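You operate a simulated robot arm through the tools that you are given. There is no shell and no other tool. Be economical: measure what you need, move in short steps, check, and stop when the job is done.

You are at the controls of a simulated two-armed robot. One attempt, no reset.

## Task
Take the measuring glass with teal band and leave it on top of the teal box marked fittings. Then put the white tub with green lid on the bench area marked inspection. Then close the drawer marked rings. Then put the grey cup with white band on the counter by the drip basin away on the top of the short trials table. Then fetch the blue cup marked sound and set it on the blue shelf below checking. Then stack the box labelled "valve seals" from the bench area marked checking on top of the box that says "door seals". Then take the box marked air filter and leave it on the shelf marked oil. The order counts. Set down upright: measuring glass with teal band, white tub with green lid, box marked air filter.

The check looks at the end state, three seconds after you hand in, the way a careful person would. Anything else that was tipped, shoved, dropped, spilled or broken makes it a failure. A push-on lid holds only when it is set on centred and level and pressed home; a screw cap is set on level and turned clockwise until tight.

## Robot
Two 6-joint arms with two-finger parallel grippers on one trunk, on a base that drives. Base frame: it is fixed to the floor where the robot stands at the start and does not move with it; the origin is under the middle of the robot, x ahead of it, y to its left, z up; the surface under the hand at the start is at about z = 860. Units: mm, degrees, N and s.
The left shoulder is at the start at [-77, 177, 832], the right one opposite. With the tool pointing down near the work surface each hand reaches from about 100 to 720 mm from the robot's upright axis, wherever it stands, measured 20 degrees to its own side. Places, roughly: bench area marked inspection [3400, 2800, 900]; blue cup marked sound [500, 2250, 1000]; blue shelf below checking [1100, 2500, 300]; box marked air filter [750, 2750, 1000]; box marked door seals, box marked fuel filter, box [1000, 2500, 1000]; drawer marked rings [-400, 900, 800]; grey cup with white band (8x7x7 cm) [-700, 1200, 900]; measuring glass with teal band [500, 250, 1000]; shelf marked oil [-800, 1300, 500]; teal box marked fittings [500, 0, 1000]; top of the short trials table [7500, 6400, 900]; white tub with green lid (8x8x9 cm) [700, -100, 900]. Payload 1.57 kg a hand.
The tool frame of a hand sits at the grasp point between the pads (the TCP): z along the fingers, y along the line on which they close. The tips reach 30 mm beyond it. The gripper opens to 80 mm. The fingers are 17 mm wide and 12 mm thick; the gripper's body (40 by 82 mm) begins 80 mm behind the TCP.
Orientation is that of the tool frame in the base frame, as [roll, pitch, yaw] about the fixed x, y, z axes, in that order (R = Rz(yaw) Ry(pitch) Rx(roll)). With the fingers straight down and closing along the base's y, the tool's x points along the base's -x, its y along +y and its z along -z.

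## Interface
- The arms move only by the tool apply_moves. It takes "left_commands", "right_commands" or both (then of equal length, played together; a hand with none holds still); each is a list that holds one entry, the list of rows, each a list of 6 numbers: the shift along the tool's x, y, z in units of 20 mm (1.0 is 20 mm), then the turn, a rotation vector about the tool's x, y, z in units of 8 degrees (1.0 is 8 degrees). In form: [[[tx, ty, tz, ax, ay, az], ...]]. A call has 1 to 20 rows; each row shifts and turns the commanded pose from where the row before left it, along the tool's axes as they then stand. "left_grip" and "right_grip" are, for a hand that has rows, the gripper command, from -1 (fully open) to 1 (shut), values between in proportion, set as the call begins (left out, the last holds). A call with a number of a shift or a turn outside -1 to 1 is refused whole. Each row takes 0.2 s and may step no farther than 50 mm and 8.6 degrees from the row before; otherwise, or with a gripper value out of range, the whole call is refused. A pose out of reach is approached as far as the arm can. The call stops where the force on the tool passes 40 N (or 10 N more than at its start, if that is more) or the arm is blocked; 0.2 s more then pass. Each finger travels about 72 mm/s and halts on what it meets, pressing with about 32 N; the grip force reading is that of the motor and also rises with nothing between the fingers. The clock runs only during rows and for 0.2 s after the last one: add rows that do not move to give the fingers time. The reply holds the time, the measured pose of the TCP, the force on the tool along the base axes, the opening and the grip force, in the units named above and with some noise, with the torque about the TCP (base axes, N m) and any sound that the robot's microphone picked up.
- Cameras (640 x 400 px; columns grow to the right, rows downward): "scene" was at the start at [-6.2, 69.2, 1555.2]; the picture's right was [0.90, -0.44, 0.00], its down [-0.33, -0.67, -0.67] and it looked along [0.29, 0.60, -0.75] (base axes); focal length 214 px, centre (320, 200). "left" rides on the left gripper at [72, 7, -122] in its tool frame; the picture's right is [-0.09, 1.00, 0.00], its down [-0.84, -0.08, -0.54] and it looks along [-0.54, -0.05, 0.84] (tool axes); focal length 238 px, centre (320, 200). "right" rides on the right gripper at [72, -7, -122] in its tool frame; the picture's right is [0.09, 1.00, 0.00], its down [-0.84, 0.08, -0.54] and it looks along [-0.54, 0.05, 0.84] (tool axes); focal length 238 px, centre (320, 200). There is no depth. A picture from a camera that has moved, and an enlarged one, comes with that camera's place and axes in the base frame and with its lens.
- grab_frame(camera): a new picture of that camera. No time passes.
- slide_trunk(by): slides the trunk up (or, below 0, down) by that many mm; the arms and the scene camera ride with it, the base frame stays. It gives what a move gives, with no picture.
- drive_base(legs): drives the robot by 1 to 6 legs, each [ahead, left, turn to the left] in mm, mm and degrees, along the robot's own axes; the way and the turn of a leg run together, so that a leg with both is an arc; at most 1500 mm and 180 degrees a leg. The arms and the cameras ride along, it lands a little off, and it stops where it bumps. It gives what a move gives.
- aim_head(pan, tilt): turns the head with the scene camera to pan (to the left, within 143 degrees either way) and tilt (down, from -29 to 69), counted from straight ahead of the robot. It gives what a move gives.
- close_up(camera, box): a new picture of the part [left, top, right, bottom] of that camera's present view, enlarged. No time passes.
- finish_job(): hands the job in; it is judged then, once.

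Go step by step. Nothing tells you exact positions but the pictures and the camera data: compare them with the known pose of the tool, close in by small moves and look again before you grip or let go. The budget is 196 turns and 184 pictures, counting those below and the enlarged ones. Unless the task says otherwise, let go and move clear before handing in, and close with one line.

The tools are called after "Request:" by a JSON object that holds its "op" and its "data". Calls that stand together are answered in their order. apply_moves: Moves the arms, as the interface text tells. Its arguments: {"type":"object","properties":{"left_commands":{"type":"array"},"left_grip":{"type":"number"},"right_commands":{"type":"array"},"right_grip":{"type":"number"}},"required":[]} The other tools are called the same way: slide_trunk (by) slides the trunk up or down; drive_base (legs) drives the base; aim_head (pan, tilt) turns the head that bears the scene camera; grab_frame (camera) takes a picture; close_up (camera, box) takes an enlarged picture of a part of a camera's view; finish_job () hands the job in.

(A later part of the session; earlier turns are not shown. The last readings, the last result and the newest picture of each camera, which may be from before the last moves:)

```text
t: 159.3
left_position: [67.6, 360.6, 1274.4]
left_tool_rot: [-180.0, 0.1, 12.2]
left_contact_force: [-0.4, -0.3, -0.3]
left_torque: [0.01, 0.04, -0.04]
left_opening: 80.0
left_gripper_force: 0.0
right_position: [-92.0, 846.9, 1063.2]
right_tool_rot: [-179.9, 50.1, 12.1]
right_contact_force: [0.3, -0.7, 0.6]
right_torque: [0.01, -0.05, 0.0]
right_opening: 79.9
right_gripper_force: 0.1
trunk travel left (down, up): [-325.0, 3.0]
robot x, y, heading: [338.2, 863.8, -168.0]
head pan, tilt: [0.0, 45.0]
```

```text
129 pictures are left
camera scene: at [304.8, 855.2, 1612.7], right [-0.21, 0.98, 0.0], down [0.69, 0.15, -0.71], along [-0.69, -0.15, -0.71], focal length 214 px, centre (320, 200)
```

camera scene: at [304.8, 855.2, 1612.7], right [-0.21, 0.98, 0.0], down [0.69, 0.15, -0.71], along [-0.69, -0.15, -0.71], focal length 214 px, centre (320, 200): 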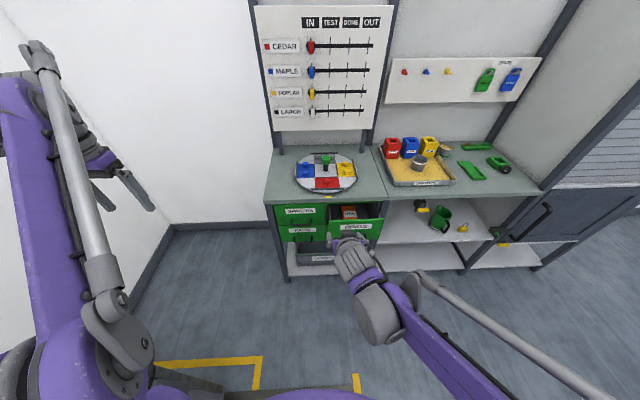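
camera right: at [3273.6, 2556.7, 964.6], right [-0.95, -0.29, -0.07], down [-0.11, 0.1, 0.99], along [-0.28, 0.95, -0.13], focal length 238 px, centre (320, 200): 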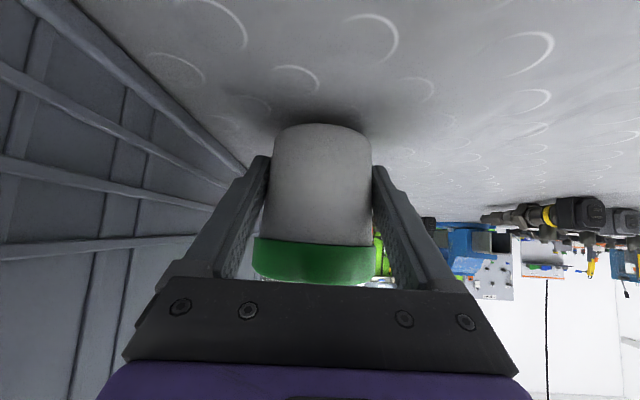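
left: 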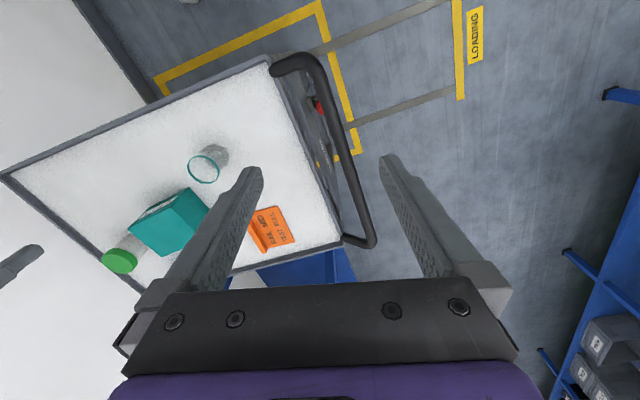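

Request:
{"op": "close_up", "data": {"camera": "scene", "box": [260, 180, 400, 280]}}

Request:
{"op": "close_up", "data": {"camera": "scene", "box": [370, 120, 520, 200]}}

```text
4.00 times, centred on (330, 230) of scene
camera zoom: at [304.8, 855.2, 1612.7], right [-0.21, 0.98, 0.0], down [0.69, 0.15, -0.71], along [-0.69, -0.15, -0.71], focal length 858 px, centre (280, 80)
```

zoom: 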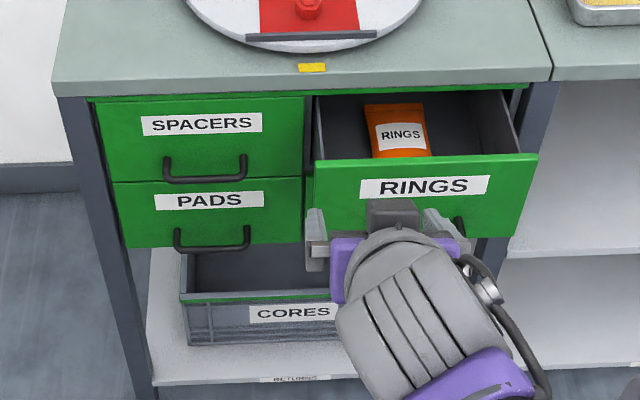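

```text
4.27 times, centred on (445, 160) of scene
camera zoom: at [304.8, 855.2, 1612.7], right [-0.21, 0.98, 0.0], down [0.69, 0.15, -0.71], along [-0.69, -0.15, -0.71], focal length 915 px, centre (-213, 371)
```

zoom: 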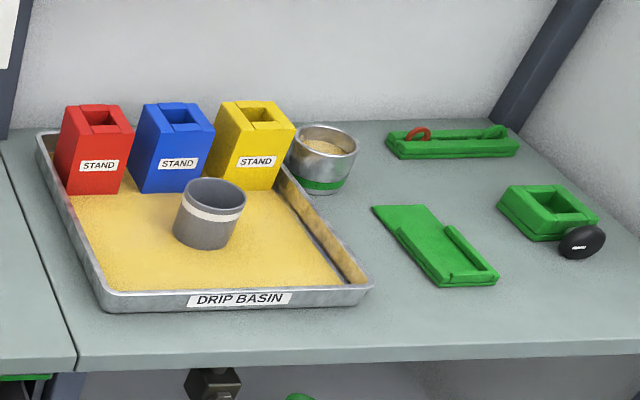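

The RINGS drawer is open by about 95 mm. I'll drive a bit closer, close the right gripper, and bring it down in front of the drawer panel.

Request:
{"op": "drive_base", "data": {"legs": [[150, 0, 0]]}}

Request:
{"op": "apply_moves", "data": {"right_commands": [[[0, -0.98, 0, 0, 0, 0], [0, -0.98, 0, 0, 0, 0], [0, -0.98, 0, 0, 0, 0], [0, -0.98, 0, 0, 0, 0], [0, -0.98, 0, 0, 0, 0], [0.735, 0, 0.617, 0, 0, 0], [0.735, 0, 0.617, 0, 0, 0], [0.735, 0, 0.617, 0, 0, 0], [0.735, 0, 0.617, 0, 0, 0], [0.735, 0, 0.617, 0, 0, 0], [0.735, 0, 0.617, 0, 0, 0], [0.735, 0, 0.617, 0, 0, 0], [0.735, 0, 0.617, 0, 0, 0]]], "right_grip": 1}}

Request:
{"op": "grab_frame", "data": {"camera": "scene"}}

Request:
{"op": "grab_frame", "data": {"camera": "right"}}

```text
t: 160.7
left_position: [-74.4, 329.3, 1273.1]
left_tool_rot: [-180.0, 0.0, 12.2]
left_contact_force: [-0.2, 0.2, -0.2]
left_torque: [-0.03, 0.01, 0.0]
left_opening: 79.9
left_gripper_force: 0.0
right_position: [-234.4, 816.7, 1064.5]
right_tool_rot: [-179.9, 50.0, 12.1]
right_contact_force: [0.5, 0.1, 0.3]
right_torque: [-0.01, -0.01, -0.01]
right_opening: 79.8
right_gripper_force: 0.1
trunk travel left (down, up): [-325.0, 3.0]
robot x, y, heading: [196.2, 836.6, -167.7]
head pan, tilt: [0.0, 45.0]
```

```text
t: 163.4
left_position: [-76.6, 329.1, 1274.3]
left_tool_rot: [180.0, 0.0, 12.1]
left_contact_force: [-0.4, 0.2, 0.0]
left_torque: [0.05, -0.02, -0.01]
left_opening: 80.0
left_gripper_force: 0.1
right_position: [-254.3, 912.7, 911.4]
right_tool_rot: [-180.0, 50.0, 12.2]
right_contact_force: [-0.3, -0.5, 0.2]
right_torque: [-0.01, 0.0, -0.01]
right_opening: 0.1
right_gripper_force: 21.2
trunk travel left (down, up): [-325.0, 3.0]
robot x, y, heading: [194.3, 836.1, -167.9]
head pan, tilt: [0.0, 45.0]
```

```text
126 pictures are left
camera scene: at [159.9, 824.3, 1612.7], right [-0.21, 0.98, 0.0], down [0.69, 0.15, -0.71], along [-0.69, -0.15, -0.71], focal length 214 px, centre (320, 200)
```

scene: 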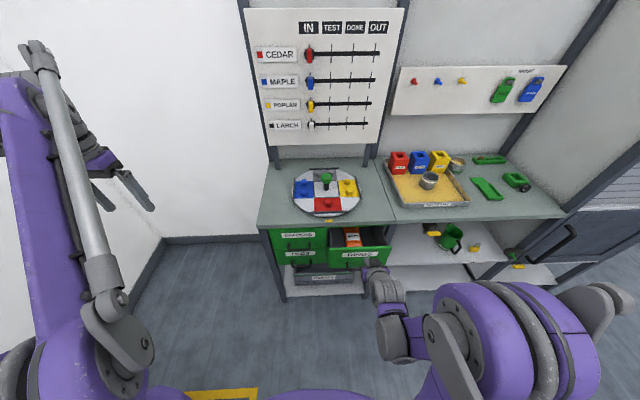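

```text
125 pictures are left
camera right: at [-120.2, 947.7, 934.7], right [0.27, -0.96, -0.07], down [-0.1, -0.1, 0.99], along [-0.96, -0.26, -0.13], focal length 238 px, centre (320, 200)
```

right: 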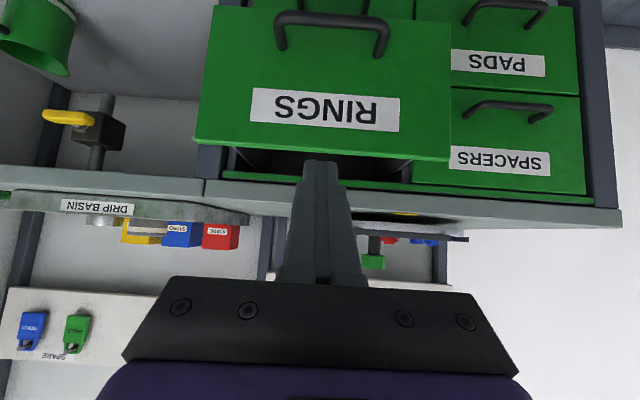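

Request:
{"op": "apply_moves", "data": {"right_commands": [[[0.743, 0, 0.624, 0, 0, 0], [0.743, 0, 0.624, 0, 0, 0], [0.743, 0, 0.624, 0, 0, 0], [0.743, 0, 0.624, 0, 0, 0], [0.743, 0, 0.624, 0, 0, 0], [-0.643, 0, 0.766, 0, 0, 0], [-0.643, 0, 0.766, 0, 0, 0], [-0.643, 0, 0.766, 0, 0, 0], [-0.643, 0, 0.766, 0, 0, 0], [-0.43, 0, 0.51, 0, 0, 0], [-0.43, 0, 0.51, 0, 0, 0], [-0.43, 0, 0.51, 0, 0, 0], [-0.43, 0, 0.51, 0, 0, 0], [-0.43, 0, 0.51, 0, 0, 0]]]}}

Request:
{"op": "grab_frame", "data": {"camera": "scene"}}

Request:
{"op": "grab_frame", "data": {"camera": "right"}}

```text
t: 166.4
left_position: [-76.5, 329.0, 1273.5]
left_tool_rot: [180.0, 0.0, 12.0]
left_contact_force: [-0.2, 0.4, -0.9]
left_torque: [-0.01, 0.02, 0.0]
left_opening: 80.1
left_gripper_force: 0.1
right_position: [-417.0, 877.9, 892.1]
right_tool_rot: [-179.8, 50.0, 12.3]
right_contact_force: [0.5, -0.5, -0.4]
right_torque: [-0.01, 0.01, -0.01]
right_opening: 0.1
right_gripper_force: 21.0
right hand out of reach, approached as far as the arm can: row 1, 2, 3, 4, 5
trunk travel left (down, up): [-325.0, 3.0]
robot x, y, heading: [195.5, 834.0, -167.8]
head pan, tilt: [0.0, 45.0]
```

```text
124 pictures are left
camera scene: at [160.3, 824.3, 1612.7], right [-0.21, 0.98, 0.0], down [0.69, 0.15, -0.71], along [-0.69, -0.15, -0.71], focal length 214 px, centre (320, 200)
```

scene: 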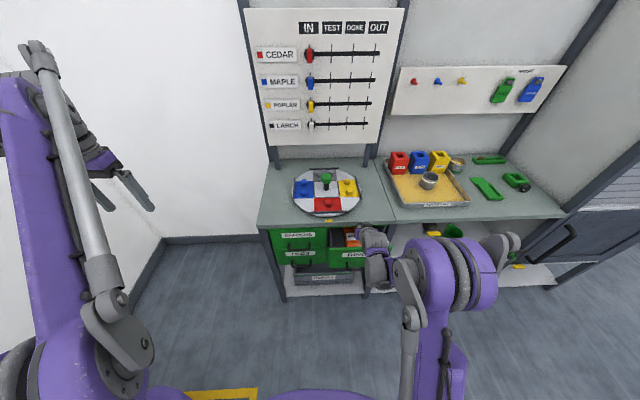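

```text
123 pictures are left
camera right: at [-281.5, 913.5, 916.2], right [0.27, -0.96, -0.07], down [-0.1, -0.1, 0.99], along [-0.96, -0.26, -0.13], focal length 238 px, centre (320, 200)
```

right: 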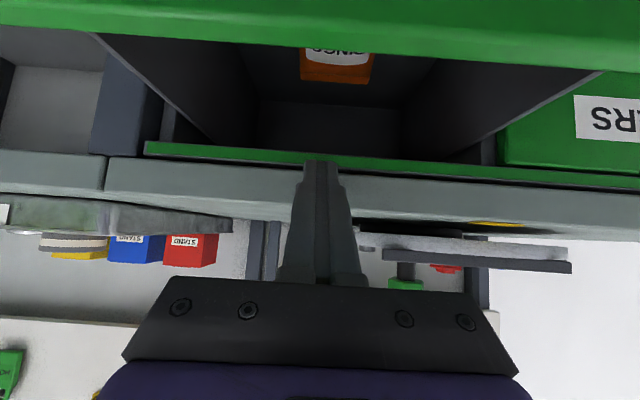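

The hand can't get low enough with the trunk this high. I'll back the hand off, lower the trunk, then push.

Request:
{"op": "apply_moves", "data": {"right_commands": [[[0.643, 0, -0.766, 0, 0, 0], [0.643, 0, -0.766, 0, 0, 0], [0.643, 0, -0.766, 0, 0, 0], [0.643, 0, -0.766, 0, 0, 0], [0.643, 0, -0.766, 0, 0, 0], [0.643, 0, -0.766, 0, 0, 0], [0.643, 0, -0.766, 0, 0, 0], [0.643, 0, -0.766, 0, 0, 0]]]}}

Request:
{"op": "slide_trunk", "data": {"by": -85}}

Request:
{"op": "grab_frame", "data": {"camera": "right"}}

```text
t: 168.2
left_position: [-76.0, 330.4, 1273.8]
left_tool_rot: [180.0, 0.0, 12.2]
left_contact_force: [-0.1, 0.7, 0.1]
left_torque: [-0.02, 0.03, -0.02]
left_opening: 79.9
left_gripper_force: 0.0
right_position: [-260.5, 909.9, 899.5]
right_tool_rot: [-179.9, 49.9, 12.1]
right_contact_force: [-0.1, 1.0, -0.7]
right_torque: [0.03, 0.02, 0.01]
right_opening: 0.2
right_gripper_force: 21.5
right hand out of reach, approached as far as the arm can: row 8
trunk travel left (down, up): [-325.0, 3.0]
robot x, y, heading: [199.1, 833.1, -167.9]
head pan, tilt: [0.0, 45.0]
```

```text
t: 169.5
left_position: [-77.6, 328.7, 1188.5]
left_tool_rot: [-179.9, 0.0, 12.1]
left_contact_force: [-0.2, 1.5, 0.5]
left_torque: [-0.02, 0.01, -0.02]
left_opening: 80.1
left_gripper_force: 0.1
right_position: [-262.8, 911.7, 816.2]
right_tool_rot: [-180.0, 50.0, 12.1]
right_contact_force: [-0.3, -0.3, 0.4]
right_torque: [-0.02, 0.0, 0.02]
right_opening: 0.0
right_gripper_force: 21.0
trunk travel left (down, up): [-240.0, 88.0]
robot x, y, heading: [195.4, 833.8, -167.8]
head pan, tilt: [0.0, 45.0]
```

```text
122 pictures are left
camera right: at [-127.9, 945.9, 838.5], right [0.27, -0.96, -0.07], down [-0.1, -0.1, 0.99], along [-0.96, -0.26, -0.13], focal length 238 px, centre (320, 200)
```

right: 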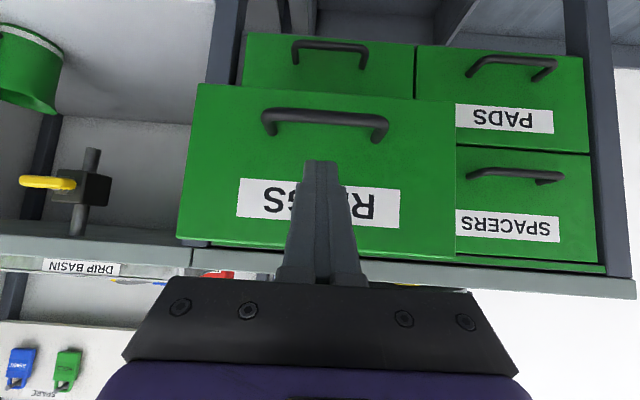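

Request:
{"op": "apply_moves", "data": {"right_commands": [[[-0.643, 0, 0.766, 0, 0, 0], [-0.643, 0, 0.766, 0, 0, 0], [-0.643, 0, 0.766, 0, 0, 0], [-0.643, 0, 0.766, 0, 0, 0], [-0.32, 0, 0.38, 0, 0, 0], [-0.32, 0, 0.38, 0, 0, 0], [-0.32, 0, 0.38, 0, 0, 0], [-0.32, 0, 0.38, 0, 0, 0], [-0.32, 0, 0.38, 0, 0, 0], [-0.32, 0, 0.38, 0, 0, 0], [-0.32, 0, 0.38, 0, 0, 0], [-0.32, 0, 0.38, 0, 0, 0]]]}}

Request:
{"op": "grab_frame", "data": {"camera": "right"}}

Request:
{"op": "grab_frame", "data": {"camera": "scene"}}

```text
t: 172.1
left_position: [-76.5, 330.1, 1187.5]
left_tool_rot: [-180.0, 0.0, 12.1]
left_contact_force: [-0.2, 0.1, -0.4]
left_torque: [0.03, 0.02, 0.02]
left_opening: 80.1
left_gripper_force: 0.0
right_position: [-419.0, 878.1, 814.5]
right_tool_rot: [-179.9, 50.0, 12.1]
right_contact_force: [0.1, -0.8, -0.3]
right_torque: [0.01, -0.02, 0.0]
right_opening: 0.0
right_gripper_force: 21.4
trunk travel left (down, up): [-240.0, 88.0]
robot x, y, heading: [198.2, 832.4, -167.7]
head pan, tilt: [0.0, 45.0]
```

```text
121 pictures are left
camera right: at [-283.5, 912.3, 838.3], right [0.27, -0.96, -0.07], down [-0.1, -0.1, 0.99], along [-0.96, -0.26, -0.13], focal length 238 px, centre (320, 200)
```

right: 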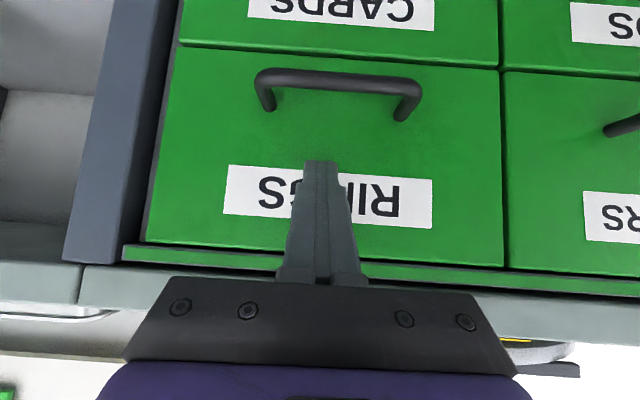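

```text
120 pictures are left
camera scene: at [157.1, 823.7, 1522.5], right [-0.21, 0.98, 0.0], down [0.69, 0.15, -0.71], along [-0.69, -0.15, -0.71], focal length 214 px, centre (320, 200)
```

scene: 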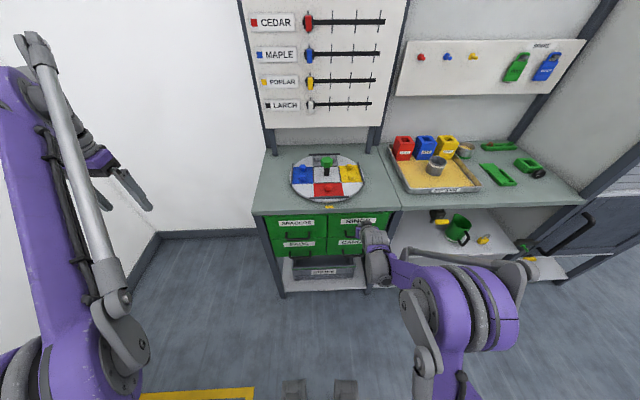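

It's almost closed, so I'll press a bit more until it is firm.

Request:
{"op": "apply_moves", "data": {"right_commands": [[[-0.2, 0, 0.24, 0, 0, 0], [-0.2, 0, 0.24, 0, 0, 0], [-0.2, 0, 0.24, 0, 0, 0], [-0.2, 0, 0.24, 0, 0, 0], [-0.2, 0, 0.24, 0, 0, 0], [-0.2, 0, 0.24, 0, 0, 0]]]}}

Request:
{"op": "close_up", "data": {"camera": "scene", "box": [240, 190, 420, 290]}}

```text
t: 172.7
left_position: [-73.9, 330.5, 1190.5]
left_tool_rot: [-180.0, 0.2, 12.0]
left_contact_force: [0.4, 0.7, 0.0]
left_torque: [0.0, -0.05, 0.0]
left_opening: 79.7
left_gripper_force: 0.1
right_position: [-422.5, 876.3, 813.1]
right_tool_rot: [-179.9, 49.5, 12.2]
right_contact_force: [22.4, 5.3, 8.8]
right_torque: [-0.04, -0.09, 0.06]
right_opening: 0.0
right_gripper_force: 21.5
trunk travel left (down, up): [-240.0, 88.0]
robot x, y, heading: [199.1, 838.6, -168.1]
head pan, tilt: [0.0, 45.0]
stopped in row 3 (right hand): the force on the tool passed its limit at 48 N (the readings are from after the stop); the commanded pose is now the measured one
```

```text
3.56 times, centred on (330, 240) of scene
camera zoom: at [161.0, 824.2, 1522.7], right [-0.21, 0.98, 0.0], down [0.69, 0.15, -0.71], along [-0.69, -0.15, -0.71], focal length 763 px, centre (284, 58)
```

zoom: 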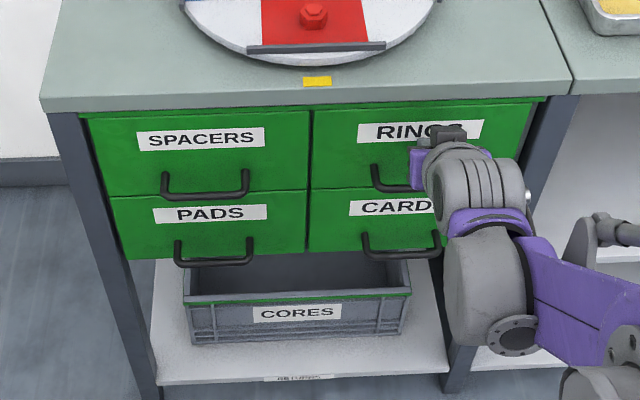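

The drawer is fully closed. I'll retreat, raise the trunk again, and move to the drip basin with the grey cup.

Request:
{"op": "apply_moves", "data": {"right_commands": [[[0.643, 0, -0.766, 0, 0, 0], [0.643, 0, -0.766, 0, 0, 0], [0.643, 0, -0.766, 0, 0, 0], [0.643, 0, -0.766, 0, 0, 0], [0.643, 0, -0.766, 0, 0, 0], [0.643, 0, -0.766, 0, 0, 0], [0.643, 0, -0.766, 0, 0, 0], [0.643, 0, -0.766, 0, 0, 0]]]}}

Request:
{"op": "slide_trunk", "data": {"by": 85}}

Request:
{"op": "apply_moves", "data": {"right_commands": [[[-0.766, 0, -0.643, 0, 0, 0], [-0.766, 0, -0.643, 0, 0, 0], [-0.766, 0, -0.643, 0, 0, 0], [-0.766, 0, -0.643, 0, 0, 0], [-0.766, 0, -0.643, 0, 0, 0], [-0.766, 0, -0.643, 0, 0, 0], [-0.766, 0, -0.643, 0, 0, 0], [-0.766, 0, -0.643, 0, 0, 0], [0, 0, 0, 0, 0.893, 0], [0, 0, 0, 0, 0.893, 0], [0, 0, 0, 0, 0.893, 0], [0, 0, 0, 0, 0.893, 0], [0, 0, 0, 0, 0.893, 0], [0, 0, 0, 0, 0.893, 0], [0, 0, 0, 0, 0.893, 0]]], "right_grip": -1}}

Request:
{"op": "drive_base", "data": {"legs": [[0, -430, 0], [150, 0, 0]]}}

Request:
{"op": "grab_frame", "data": {"camera": "scene"}}

Request:
{"op": "grab_frame", "data": {"camera": "right"}}

```text
t: 174.5
left_position: [-75.3, 330.1, 1188.5]
left_tool_rot: [-179.9, 0.0, 12.0]
left_contact_force: [0.5, -0.2, 0.6]
left_torque: [0.01, 0.05, 0.03]
left_opening: 80.1
left_gripper_force: 0.1
right_position: [-268.9, 910.4, 813.6]
right_tool_rot: [-179.9, 49.6, 12.2]
right_contact_force: [-0.4, -0.2, 0.2]
right_torque: [0.06, -0.01, 0.03]
right_opening: 0.0
right_gripper_force: 21.0
trunk travel left (down, up): [-240.0, 88.0]
robot x, y, heading: [199.0, 834.6, -167.8]
head pan, tilt: [0.0, 45.0]
```

```text
t: 175.7
left_position: [-73.5, 329.2, 1273.0]
left_tool_rot: [179.9, 0.0, 12.0]
left_contact_force: [-0.5, -0.1, -0.2]
left_torque: [0.01, 0.0, 0.01]
left_opening: 80.1
left_gripper_force: 0.2
right_position: [-268.3, 909.9, 898.5]
right_tool_rot: [-179.9, 49.5, 12.1]
right_contact_force: [1.2, 1.0, 0.6]
right_torque: [-0.01, 0.01, 0.0]
right_opening: 0.1
right_gripper_force: 20.9
trunk travel left (down, up): [-325.0, 3.0]
robot x, y, heading: [196.0, 831.1, -167.9]
head pan, tilt: [0.0, 45.0]
```

```text
t: 178.9
left_position: [-77.9, 329.5, 1273.4]
left_tool_rot: [180.0, 0.0, 11.9]
left_contact_force: [-0.5, -0.5, -0.3]
left_torque: [0.03, 0.0, -0.01]
left_opening: 80.0
left_gripper_force: 0.0
right_position: [-271.6, 910.3, 1057.6]
right_tool_rot: [-179.9, -0.6, 12.1]
right_contact_force: [0.3, 0.5, -0.6]
right_torque: [-0.02, -0.02, 0.01]
right_opening: 80.2
right_gripper_force: 0.0
trunk travel left (down, up): [-325.0, 3.0]
robot x, y, heading: [196.2, 832.3, -167.9]
head pan, tilt: [0.0, 45.0]
```

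```text
t: 184.2
left_position: [-309.4, 722.0, 1273.2]
left_tool_rot: [180.0, 0.0, 12.2]
left_contact_force: [-0.8, 0.4, -1.4]
left_torque: [-0.01, 0.02, 0.03]
left_opening: 80.0
left_gripper_force: 0.0
right_position: [-504.3, 1301.2, 1058.4]
right_tool_rot: [-179.9, -0.5, 12.2]
right_contact_force: [0.5, -0.2, -0.1]
right_torque: [0.03, -0.03, -0.02]
right_opening: 80.0
right_gripper_force: 0.0
trunk travel left (down, up): [-325.0, 3.0]
robot x, y, heading: [-34.6, 1226.8, -167.8]
head pan, tilt: [0.0, 45.0]
```

```text
118 pictures are left
camera scene: at [-72.2, 1216.4, 1612.5], right [-0.21, 0.98, 0.0], down [0.69, 0.15, -0.71], along [-0.69, -0.15, -0.71], focal length 214 px, centre (320, 200)
```

scene: 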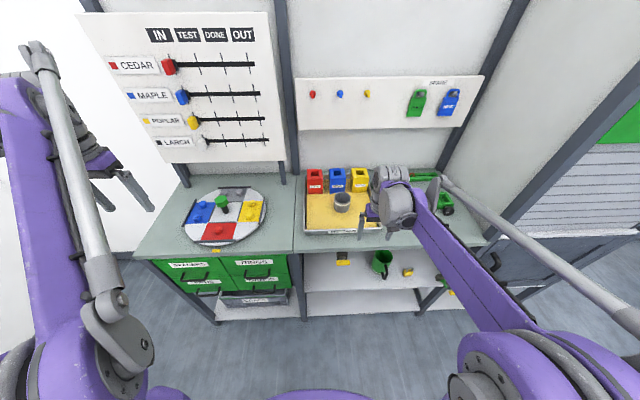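

```text
117 pictures are left
camera right: at [-436.5, 1321.1, 1181.2], right [0.3, -0.95, 0.0], down [-0.81, -0.25, 0.53], along [-0.51, -0.16, -0.85], focal length 238 px, centre (320, 200)
```

right: 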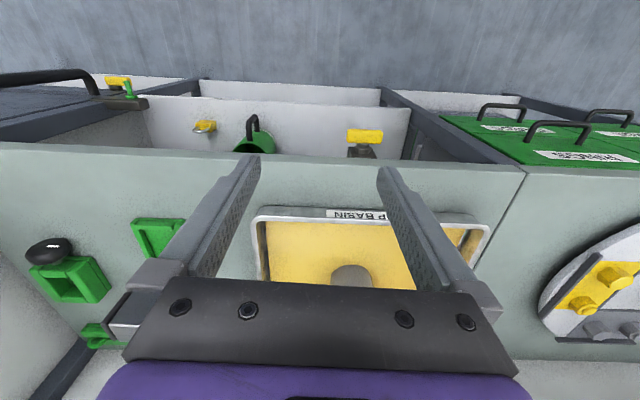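

Request:
{"op": "close_up", "data": {"camera": "scene", "box": [290, 160, 400, 240]}}

```text
5.00 times, centred on (345, 200) of scene
camera zoom: at [-72.2, 1216.4, 1612.5], right [-0.21, 0.98, 0.0], down [0.69, 0.15, -0.71], along [-0.69, -0.15, -0.71], focal length 1072 px, centre (195, 200)
```

zoom: 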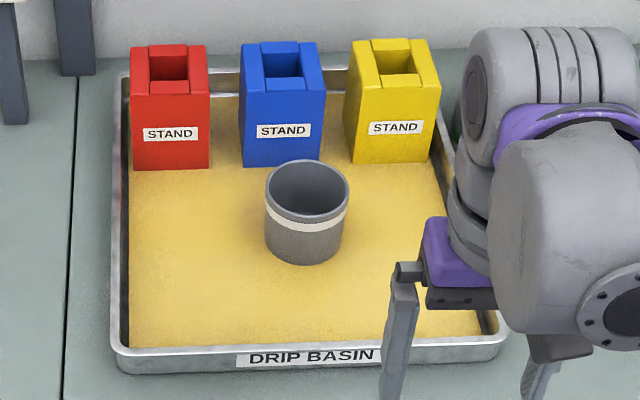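

The cup is about 75 mm across, nearly the full gripper opening. I'll pinch its left wall with one finger inside instead, so I'm driving 100 mm closer.

Request:
{"op": "drive_base", "data": {"legs": [[100, 0, 0]]}}

Request:
{"op": "apply_moves", "data": {"right_commands": [[[-0.9, 0.54, 0, 0, 0, 0], [-0.9, 0.54, 0, 0, 0, 0], [-0.9, 0.54, 0, 0, 0, 0], [-0.9, 0.54, 0, 0, 0, 0], [-0.9, 0.54, 0, 0, 0, 0], [-0.9, 0.54, 0, 0, 0, 0], [-0.9, 0.54, 0, 0, 0, 0], [-0.9, 0.54, 0, 0, 0, 0]]], "right_grip": -0.25}}

Request:
{"op": "grab_frame", "data": {"camera": "right"}}

Request:
{"op": "close_up", "data": {"camera": "scene", "box": [280, 170, 420, 270]}}

```text
t: 185.3
left_position: [-404.5, 700.0, 1273.2]
left_tool_rot: [179.9, -0.1, 12.3]
left_contact_force: [-0.6, 0.8, -0.3]
left_torque: [0.0, 0.03, 0.03]
left_opening: 80.3
left_gripper_force: 0.0
right_position: [-600.8, 1280.1, 1057.8]
right_tool_rot: [-179.8, -0.5, 12.2]
right_contact_force: [-0.3, 0.0, -0.1]
right_torque: [0.02, -0.01, 0.0]
right_opening: 80.3
right_gripper_force: 0.1
trunk travel left (down, up): [-325.0, 3.0]
robot x, y, heading: [-135.6, 1205.0, -167.8]
head pan, tilt: [0.0, 45.0]
```

```text
t: 187.1
left_position: [-405.4, 699.5, 1274.5]
left_tool_rot: [180.0, 0.0, 12.1]
left_contact_force: [-0.2, -0.4, 0.3]
left_torque: [-0.02, -0.02, -0.01]
left_opening: 80.1
left_gripper_force: 0.1
right_position: [-725.4, 1165.0, 1056.8]
right_tool_rot: [-179.8, -0.5, 12.2]
right_contact_force: [-1.4, -0.3, 0.0]
right_torque: [0.0, -0.02, 0.03]
right_opening: 50.1
right_gripper_force: 0.0
trunk travel left (down, up): [-325.0, 3.0]
robot x, y, heading: [-133.9, 1203.6, -167.7]
head pan, tilt: [0.0, 45.0]
```

```text
115 pictures are left
camera right: at [-657.3, 1185.5, 1179.0], right [0.3, -0.95, 0.0], down [-0.81, -0.25, 0.53], along [-0.51, -0.16, -0.85], focal length 238 px, centre (320, 200)
```

right: 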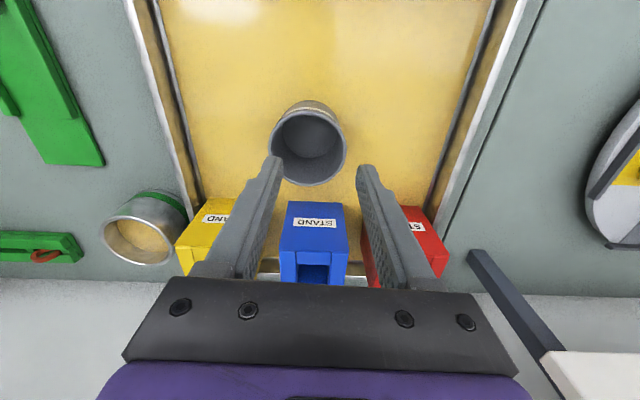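

```text
4.00 times, centred on (350, 220) of scene
camera zoom: at [-170.2, 1195.0, 1612.7], right [-0.21, 0.98, 0.0], down [0.69, 0.15, -0.71], along [-0.69, -0.15, -0.71], focal length 858 px, centre (200, 120)
```

zoom: 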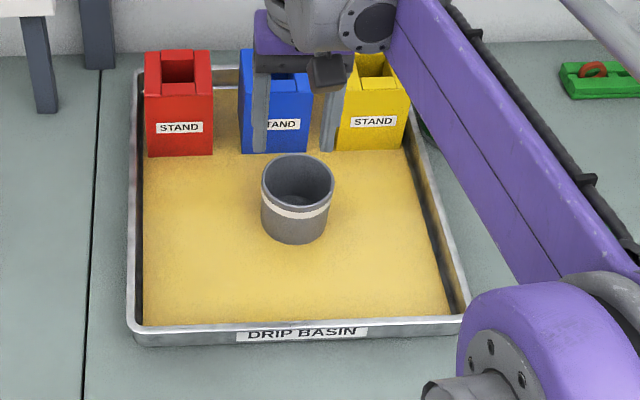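

Request:
{"op": "apply_moves", "data": {"right_commands": [[[-0.55, 0.65, 0, 0, 0, 0], [-0.55, 0.65, 0, 0, 0, 0], [0, 0, 0.9, 0, 0, 0], [0, 0, 0.9, 0, 0, 0], [0, 0, 0.9, 0, 0, 0], [0, 0, 0.9, 0, 0, 0]]]}}

Request:
{"op": "grab_frame", "data": {"camera": "right"}}

Request:
{"op": "close_up", "data": {"camera": "scene", "box": [280, 170, 420, 270]}}

```text
t: 188.5
left_position: [-404.0, 699.9, 1273.7]
left_tool_rot: [180.0, 0.1, 12.2]
left_contact_force: [0.8, 0.3, -0.9]
left_torque: [0.0, 0.04, 0.01]
left_opening: 79.9
left_gripper_force: 0.0
right_position: [-739.6, 1135.4, 985.5]
right_tool_rot: [-179.9, -0.6, 12.2]
right_contact_force: [1.1, -0.4, -0.9]
right_torque: [0.01, -0.01, 0.0]
right_opening: 49.8
right_gripper_force: 0.2
trunk travel left (down, up): [-325.0, 3.0]
robot x, y, heading: [-136.5, 1203.1, -167.7]
head pan, tilt: [0.0, 45.0]
```

```text
113 pictures are left
camera right: at [-671.5, 1155.5, 1109.0], right [0.3, -0.95, 0.0], down [-0.81, -0.25, 0.53], along [-0.51, -0.16, -0.85], focal length 238 px, centre (320, 200)
```

right: 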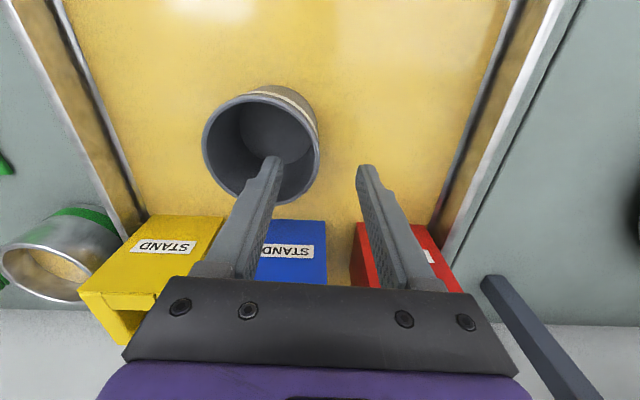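

```text
4.00 times, centred on (350, 220) of scene
camera zoom: at [-169.5, 1195.5, 1612.7], right [-0.21, 0.98, 0.0], down [0.69, 0.15, -0.71], along [-0.69, -0.15, -0.71], focal length 858 px, centre (200, 120)
```

zoom: 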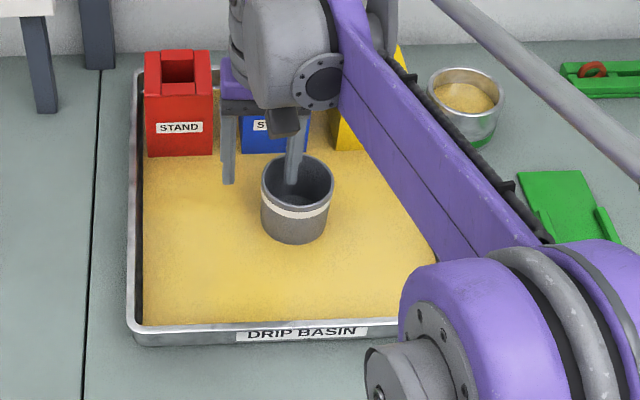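

Request:
{"op": "apply_moves", "data": {"right_commands": [[[0.35, -0.12, 0, 0, 0, 0], [0, 0, 0.6, 0, 0, 0], [0, 0, 0.6, 0, 0, 0], [0, 0, 0.6, 0, 0, 0], [0, 0, 0.6, 0, 0, 0]]]}}

Request:
{"op": "grab_frame", "data": {"camera": "right"}}

Request:
{"op": "close_up", "data": {"camera": "scene", "box": [300, 190, 380, 245]}}

```text
t: 189.7
left_position: [-402.6, 700.7, 1275.3]
left_tool_rot: [-179.9, 0.1, 12.2]
left_contact_force: [0.4, -0.1, -0.3]
left_torque: [0.01, -0.02, -0.02]
left_opening: 80.2
left_gripper_force: 0.0
right_position: [-732.3, 1139.1, 938.2]
right_tool_rot: [-179.9, -0.3, 12.2]
right_contact_force: [-6.0, -1.1, 27.6]
right_torque: [0.8, 0.37, 0.19]
right_opening: 50.4
right_gripper_force: 0.7
trunk travel left (down, up): [-325.0, 3.0]
robot x, y, heading: [-130.6, 1205.8, -168.0]
head pan, tilt: [0.0, 45.0]
```

```text
111 pictures are left
camera right: at [-663.6, 1160.3, 1061.9], right [0.3, -0.95, 0.0], down [-0.8, -0.25, 0.54], along [-0.51, -0.16, -0.84], focal length 238 px, centre (320, 200)
```

right: 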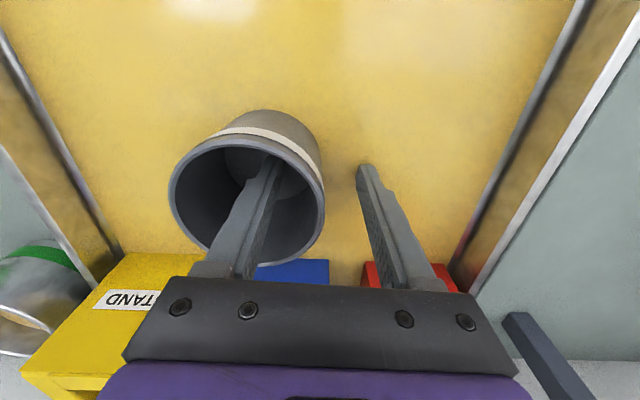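

```text
7.27 times, centred on (340, 218) of scene
camera zoom: at [-167.1, 1195.4, 1613.3], right [-0.21, 0.98, 0.0], down [0.69, 0.15, -0.71], along [-0.69, -0.15, -0.71], focal length 1560 px, centre (174, 73)
```

zoom: 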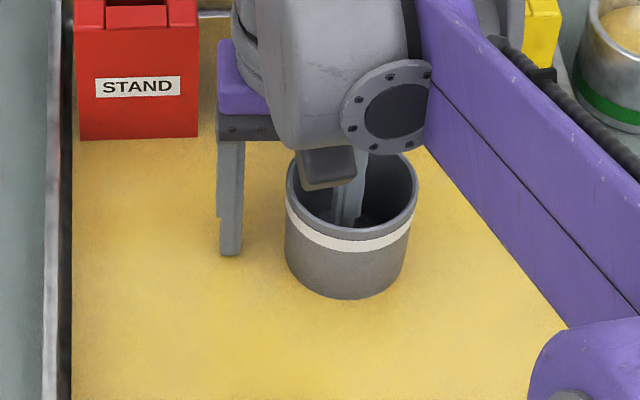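

The inside finger touched the cup floor, so the cup sits higher than I assumed (rim about 968). I'll raise 10 mm, shift back 8 mm and pinch the wall.

Request:
{"op": "apply_moves", "data": {"right_commands": [[[0, 0, -0.5, 0, 0, 0], [0.35, 0, 0, 0, 0, 0]]]}}

Request:
{"op": "apply_moves", "data": {"right_commands": [[[0, 0, 0, 0, 0, 0], [0, 0, 0, 0, 0, 0], [0, 0, 0, 0, 0, 0], [0, 0, 0, 0, 0, 0]]], "right_grip": 1}}

Request:
{"op": "grab_frame", "data": {"camera": "right"}}

```text
t: 190.3
left_position: [-403.9, 700.5, 1274.3]
left_tool_rot: [-180.0, 0.0, 12.2]
left_contact_force: [0.3, -0.1, -0.2]
left_torque: [0.01, 0.05, 0.01]
left_opening: 80.0
left_gripper_force: 0.1
right_position: [-724.8, 1140.9, 944.8]
right_tool_rot: [-179.9, -0.5, 12.2]
right_contact_force: [-0.3, -0.3, 0.9]
right_torque: [0.01, 0.01, -0.01]
right_opening: 50.1
right_gripper_force: 0.2
trunk travel left (down, up): [-325.0, 3.0]
robot x, y, heading: [-134.0, 1205.6, -167.8]
head pan, tilt: [0.0, 45.0]
```

```text
t: 191.3
left_position: [-403.9, 700.9, 1273.4]
left_tool_rot: [-180.0, 0.0, 12.2]
left_contact_force: [0.1, 0.0, -0.1]
left_torque: [0.04, 0.01, -0.01]
left_opening: 79.8
left_gripper_force: 0.0
right_position: [-725.7, 1140.8, 946.1]
right_tool_rot: [-180.0, -0.5, 12.3]
right_contact_force: [-2.7, -0.2, 10.4]
right_torque: [0.6, 0.11, 0.11]
right_opening: 4.5
right_gripper_force: 25.0
trunk travel left (down, up): [-325.0, 3.0]
robot x, y, heading: [-133.7, 1202.1, -168.0]
head pan, tilt: [0.0, 45.0]
```

```text
109 pictures are left
camera right: at [-657.2, 1161.6, 1070.6], right [0.3, -0.95, 0.0], down [-0.81, -0.25, 0.54], along [-0.51, -0.16, -0.84], focal length 238 px, centre (320, 200)
```

right: 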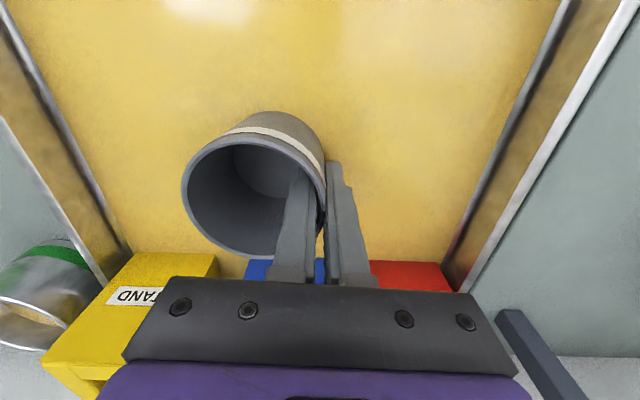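

Request:
{"op": "apply_moves", "data": {"right_commands": [[[0, 0, -0.5, 0, 0, 0], [0, 0, -0.95, 0, 0, 0], [0, 0, -0.95, 0, 0, 0], [0, 0, -0.95, 0, 0, 0], [0, 0, -0.95, 0, 0, 0], [0, 0, -0.95, 0, 0, 0], [0, 0, -0.95, 0, 0, 0], [0, 0, -0.95, 0, 0, 0]]]}}

Request:
{"op": "grab_frame", "data": {"camera": "right"}}

Request:
{"op": "grab_frame", "data": {"camera": "scene"}}

```text
t: 193.1
left_position: [-404.0, 700.3, 1272.3]
left_tool_rot: [-179.9, 0.0, 12.2]
left_contact_force: [0.5, 1.2, 1.0]
left_torque: [-0.03, 0.01, 0.0]
left_opening: 80.0
left_gripper_force: 0.0
right_position: [-724.3, 1141.4, 1090.1]
right_tool_rot: [-179.9, -0.5, 12.2]
right_contact_force: [1.4, -0.3, -1.2]
right_torque: [0.0, 0.02, 0.02]
right_opening: 4.1
right_gripper_force: 24.7
trunk travel left (down, up): [-325.0, 3.0]
robot x, y, heading: [-130.9, 1205.5, -167.7]
head pan, tilt: [0.0, 45.0]
```

```text
108 pictures are left
camera right: at [-658.0, 1161.7, 1213.9], right [0.3, -0.95, 0.0], down [-0.81, -0.25, 0.53], along [-0.51, -0.16, -0.85], focal length 238 px, centre (320, 200)
```

right: 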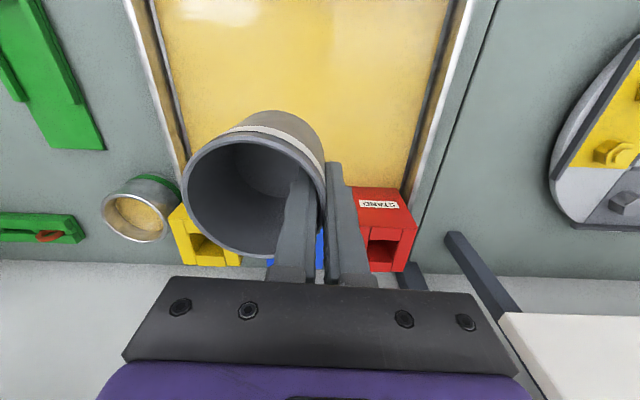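

```text
107 pictures are left
camera scene: at [-169.2, 1195.5, 1612.7], right [-0.21, 0.98, 0.0], down [0.69, 0.15, -0.71], along [-0.69, -0.15, -0.71], focal length 214 px, centre (320, 200)
```

scene: 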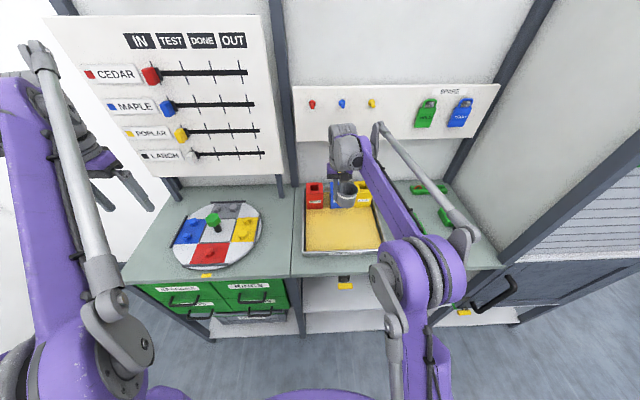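

The cup is lifted cleanly. I'll pull it in, back away, turn and head up the aisle.

Request:
{"op": "apply_moves", "data": {"right_commands": [[[1, 0, -0.3, 0, 0, 0], [1, 0, -0.3, 0, 0, 0], [1, 0, -0.3, 0, 0, 0], [1, 0, -0.3, 0, 0, 0], [1, 0, -0.3, 0, 0, 0], [1, 0, -0.3, 0, 0, 0], [1, 0, -0.3, 0, 0, 0], [1, 0, -0.3, 0, 0, 0], [1, 0, -0.3, 0, 0, 0], [1, 0, -0.3, 0, 0, 0]]]}}

Request:
{"op": "drive_base", "data": {"legs": [[-450, 0, 0], [0, 0, 180]]}}

Request:
{"op": "aim_head", "data": {"pan": 0, "tilt": 10}}

Request:
{"op": "grab_frame", "data": {"camera": "scene"}}

```text
t: 195.3
left_position: [-403.6, 700.9, 1274.1]
left_tool_rot: [-180.0, 0.0, 12.2]
left_contact_force: [0.6, -0.4, -0.1]
left_torque: [0.02, 0.01, 0.02]
left_opening: 79.8
left_gripper_force: 0.0
right_position: [-530.7, 1181.1, 1151.8]
right_tool_rot: [-179.9, -0.6, 12.2]
right_contact_force: [-0.2, 0.3, -1.3]
right_torque: [-0.03, 0.02, 0.03]
right_opening: 3.9
right_gripper_force: 25.3
trunk travel left (down, up): [-325.0, 3.0]
robot x, y, heading: [-133.6, 1204.4, -167.7]
head pan, tilt: [0.0, 45.0]
```

```text
t: 205.4
left_position: [577.7, 1800.0, 1273.7]
left_tool_rot: [180.0, 0.0, -168.3]
left_contact_force: [-0.3, 0.6, -0.8]
left_torque: [-0.02, -0.02, -0.01]
left_opening: 80.1
left_gripper_force: 0.1
right_position: [700.0, 1317.5, 1150.4]
right_tool_rot: [-179.9, -0.4, -168.3]
right_contact_force: [-0.6, 0.5, -0.1]
right_torque: [0.03, 0.0, 0.0]
right_opening: 3.0
right_gripper_force: 24.2
trunk travel left (down, up): [-325.0, 3.0]
robot x, y, heading: [303.6, 1298.0, 11.6]
head pan, tilt: [0.0, 45.0]
```

```text
t: 206.4
left_position: [577.6, 1800.1, 1274.4]
left_tool_rot: [180.0, 0.1, -168.4]
left_contact_force: [-0.2, -0.5, -0.1]
left_torque: [-0.01, 0.0, 0.01]
left_opening: 80.2
left_gripper_force: 0.0
right_position: [698.7, 1317.9, 1151.7]
right_tool_rot: [-179.9, -0.5, -168.3]
right_contact_force: [-0.2, -0.7, -0.4]
right_torque: [-0.01, -0.02, 0.01]
right_opening: 3.2
right_gripper_force: 24.0
trunk travel left (down, up): [-325.0, 3.0]
robot x, y, heading: [303.0, 1296.2, 11.6]
head pan, tilt: [0.0, 10.0]
```

```text
106 pictures are left
camera scene: at [349.3, 1306.3, 1667.6], right [0.2, -0.98, 0.0], down [-0.17, -0.04, -0.98], along [0.96, 0.2, -0.17], focal length 214 px, centre (320, 200)
```

scene: 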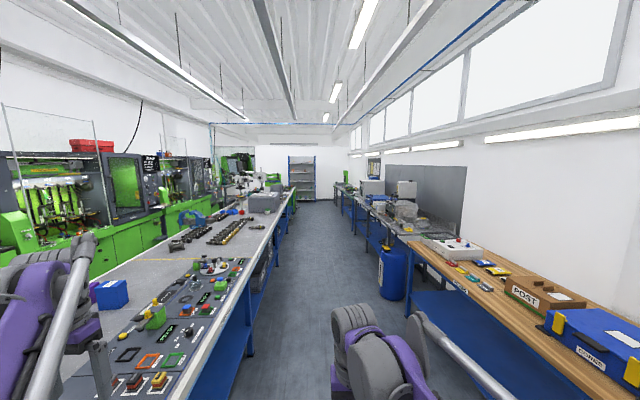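

Request:
{"op": "grab_frame", "data": {"camera": "right"}}

Request:
{"op": "drive_base", "data": {"legs": [[0, -400, 1.7], [1400, 0, 0]]}}

Request:
{"op": "grab_frame", "data": {"camera": "right"}}

```text
105 pictures are left
camera right: at [631.7, 1295.3, 1274.9], right [-0.29, 0.96, 0.0], down [0.81, 0.25, 0.53], along [0.51, 0.16, -0.85], focal length 238 px, centre (320, 200)
```

right: 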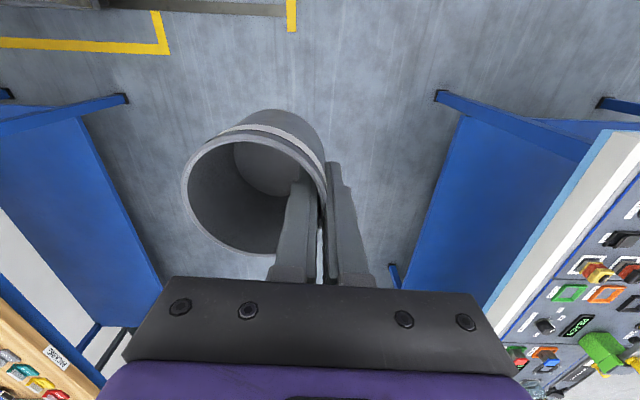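

```text
t: 216.9
left_position: [2013.3, 1735.2, 1273.4]
left_tool_rot: [-179.8, 0.0, -167.3]
left_contact_force: [0.1, 0.6, -0.1]
left_torque: [0.0, 0.02, 0.0]
left_opening: 80.0
left_gripper_force: 0.1
right_position: [2143.7, 1254.3, 1150.8]
right_tool_rot: [-180.0, -0.5, -167.4]
right_contact_force: [0.2, -0.1, -1.5]
right_torque: [0.04, -0.01, 0.01]
right_opening: 2.8
right_gripper_force: 23.4
trunk travel left (down, up): [-325.0, 3.0]
robot x, y, heading: [1739.9, 1227.4, 12.9]
head pan, tilt: [0.0, 10.0]
```

```text
104 pictures are left
camera right: at [2075.9, 1232.3, 1274.8], right [-0.31, 0.95, 0.0], down [0.8, 0.26, 0.53], along [0.51, 0.16, -0.85], focal length 238 px, centre (320, 200)
```

right: 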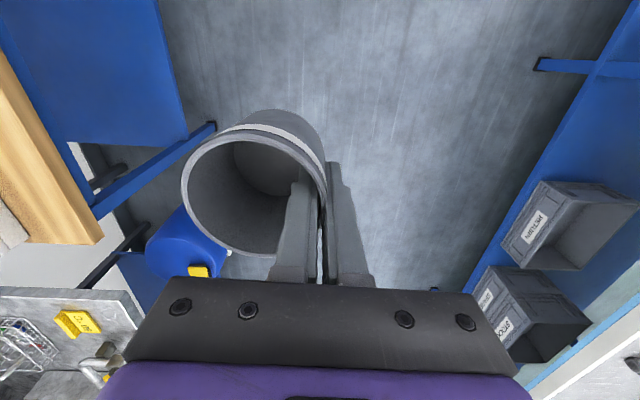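

The cup sits stable in the grip, so I'll continue up the aisle.

Request:
{"op": "drive_base", "data": {"legs": [[1400, 0, 0], [1400, 0, 0]]}}

Request:
{"op": "aim_head", "data": {"pan": 20, "tilt": 12}}

Request:
{"op": "grab_frame", "data": {"camera": "scene"}}

Request:
{"op": "grab_frame", "data": {"camera": "right"}}

```text
t: 230.6
left_position: [4738.0, 2388.9, 1273.5]
left_tool_rot: [-179.9, 0.0, -166.0]
left_contact_force: [0.1, 0.2, -0.2]
left_torque: [-0.01, 0.0, -0.02]
left_opening: 79.9
left_gripper_force: 0.0
right_position: [4879.3, 1912.1, 1151.0]
right_tool_rot: [-180.0, -0.5, -166.0]
right_contact_force: [0.7, -0.9, -0.3]
right_torque: [0.02, 0.03, 0.01]
right_opening: 2.2
right_gripper_force: 23.6
trunk travel left (down, up): [-325.0, 3.0]
robot x, y, heading: [4480.2, 1877.1, 14.0]
head pan, tilt: [0.0, 10.0]
```

```text
t: 231.4
left_position: [4737.2, 2387.8, 1274.6]
left_tool_rot: [179.9, -0.1, -165.9]
left_contact_force: [-0.8, -0.3, -0.1]
left_torque: [-0.04, 0.02, 0.0]
left_opening: 79.8
left_gripper_force: 0.1
right_position: [4880.8, 1910.9, 1151.2]
right_tool_rot: [-179.8, -0.5, -166.0]
right_contact_force: [1.2, -0.6, -0.8]
right_torque: [0.0, 0.01, -0.01]
right_opening: 2.5
right_gripper_force: 23.7
trunk travel left (down, up): [-325.0, 3.0]
robot x, y, heading: [4482.2, 1878.6, 14.0]
head pan, tilt: [20.0, 12.0]
```

```text
103 pictures are left
camera scene: at [4516.7, 1915.9, 1664.4], right [0.56, -0.83, 0.0], down [-0.17, -0.12, -0.98], along [0.81, 0.55, -0.21], focal length 214 px, centre (320, 200)
```

scene: 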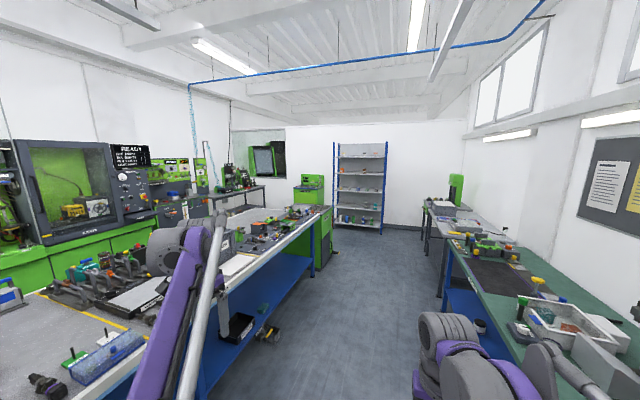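

```text
102 pictures are left
camera right: at [4812.2, 1886.8, 1274.9], right [-0.33, 0.94, 0.0], down [0.8, 0.28, 0.53], along [0.5, 0.18, -0.85], focal length 238 px, centre (320, 200)
```

right: 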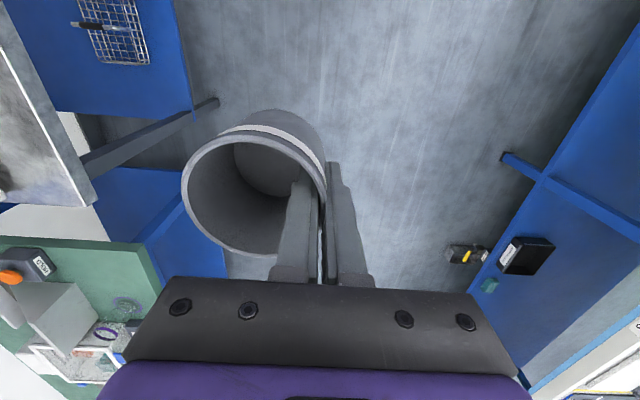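

Request:
{"op": "close_up", "data": {"camera": "scene", "box": [150, 120, 350, 260]}}

Request:
{"op": "drive_base", "data": {"legs": [[1300, 0, 0], [1300, 0, 0]]}}

Request:
{"op": "grab_frame", "data": {"camera": "scene"}}

```text
2.86 times, centred on (250, 190) of scene
camera zoom: at [4516.7, 1915.9, 1664.4], right [0.56, -0.83, 0.0], down [-0.17, -0.12, -0.98], along [0.81, 0.55, -0.21], focal length 613 px, centre (520, 229)
```

zoom: 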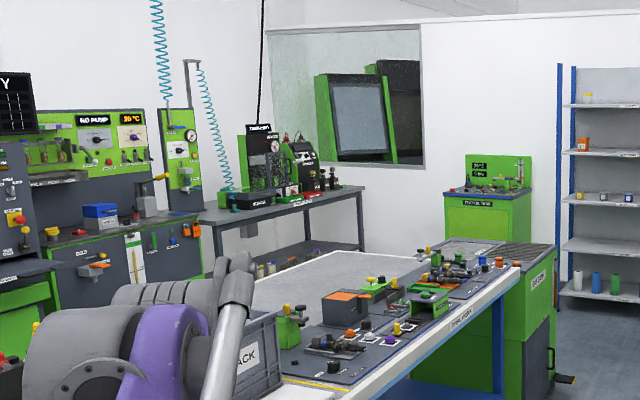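

```text
t: 244.0
left_position: [7235.6, 3038.4, 1274.2]
left_tool_rot: [179.9, 0.0, -165.0]
left_contact_force: [0.4, 0.3, 0.3]
left_torque: [0.0, -0.01, 0.02]
left_opening: 80.0
left_gripper_force: 0.1
right_position: [7385.3, 2563.8, 1150.8]
right_tool_rot: [-180.0, -0.4, -165.0]
right_contact_force: [0.2, -0.1, -0.3]
right_torque: [0.03, -0.01, 0.01]
right_opening: 1.9
right_gripper_force: 23.9
trunk travel left (down, up): [-325.0, 3.0]
robot x, y, heading: [6987.0, 2524.1, 14.8]
head pan, tilt: [20.0, 12.0]
```

```text
100 pictures are left
camera scene: at [7022.5, 2562.5, 1664.4], right [0.57, -0.82, 0.0], down [-0.17, -0.12, -0.98], along [0.8, 0.56, -0.21], focal length 214 px, centre (320, 200)
```

scene: 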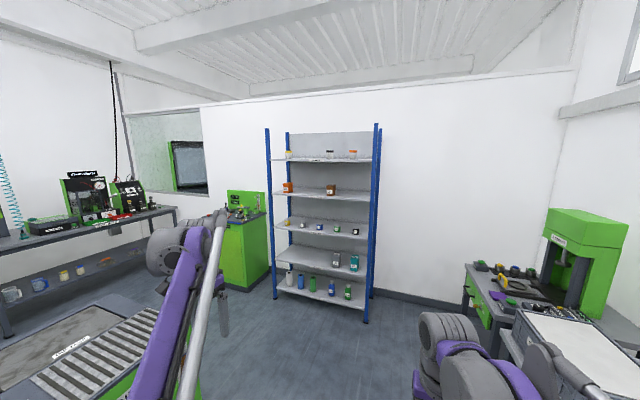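

The trials table lies at the back left, past the end of the bench row. I'll go ahead 1150 mm, then turn left and look.

Request:
{"op": "drive_base", "data": {"legs": [[1150, 0, -1], [0, 0, 90]]}}

Request:
{"op": "aim_head", "data": {"pan": 0, "tilt": 25}}

Request:
{"op": "grab_frame", "data": {"camera": "scene"}}

```text
t: 253.6
left_position: [7577.4, 3067.9, 1273.4]
left_tool_rot: [180.0, 0.1, -76.9]
left_contact_force: [-0.4, 0.3, -0.2]
left_torque: [0.01, 0.0, -0.02]
left_opening: 79.9
left_gripper_force: 0.0
right_position: [8056.9, 3202.2, 1151.9]
right_tool_rot: [-179.9, -0.4, -76.9]
right_contact_force: [0.4, -0.7, -1.0]
right_torque: [0.01, 0.0, 0.02]
right_opening: 2.1
right_gripper_force: 23.1
trunk travel left (down, up): [-325.0, 3.0]
robot x, y, heading: [8088.5, 2803.4, 102.9]
head pan, tilt: [20.0, 12.0]
```

```text
t: 254.4
left_position: [7578.5, 3067.8, 1272.6]
left_tool_rot: [179.9, 0.0, -76.9]
left_contact_force: [-0.3, -0.6, 0.1]
left_torque: [0.0, 0.0, 0.0]
left_opening: 80.2
left_gripper_force: 0.1
right_position: [8058.6, 3201.6, 1151.4]
right_tool_rot: [-179.9, -0.6, -76.9]
right_contact_force: [-0.2, -0.2, -0.4]
right_torque: [-0.02, -0.01, 0.01]
right_opening: 1.9
right_gripper_force: 23.7
trunk travel left (down, up): [-325.0, 3.0]
robot x, y, heading: [8087.1, 2799.0, 103.0]
head pan, tilt: [0.0, 25.0]
```

```text
99 pictures are left
camera scene: at [8075.8, 2849.7, 1643.4], right [0.97, 0.23, 0.0], down [0.1, -0.41, -0.91], along [-0.2, 0.88, -0.42], focal length 214 px, centre (320, 200)
```

scene: 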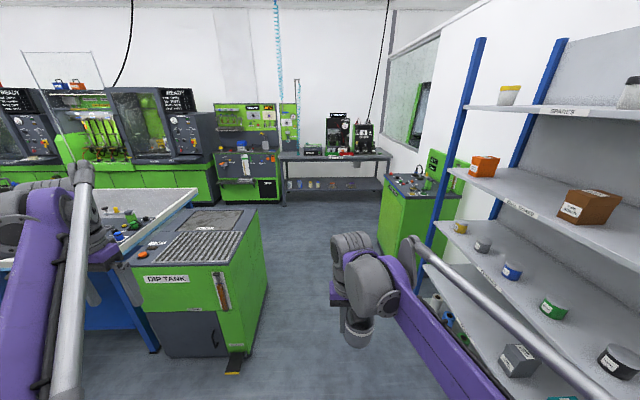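

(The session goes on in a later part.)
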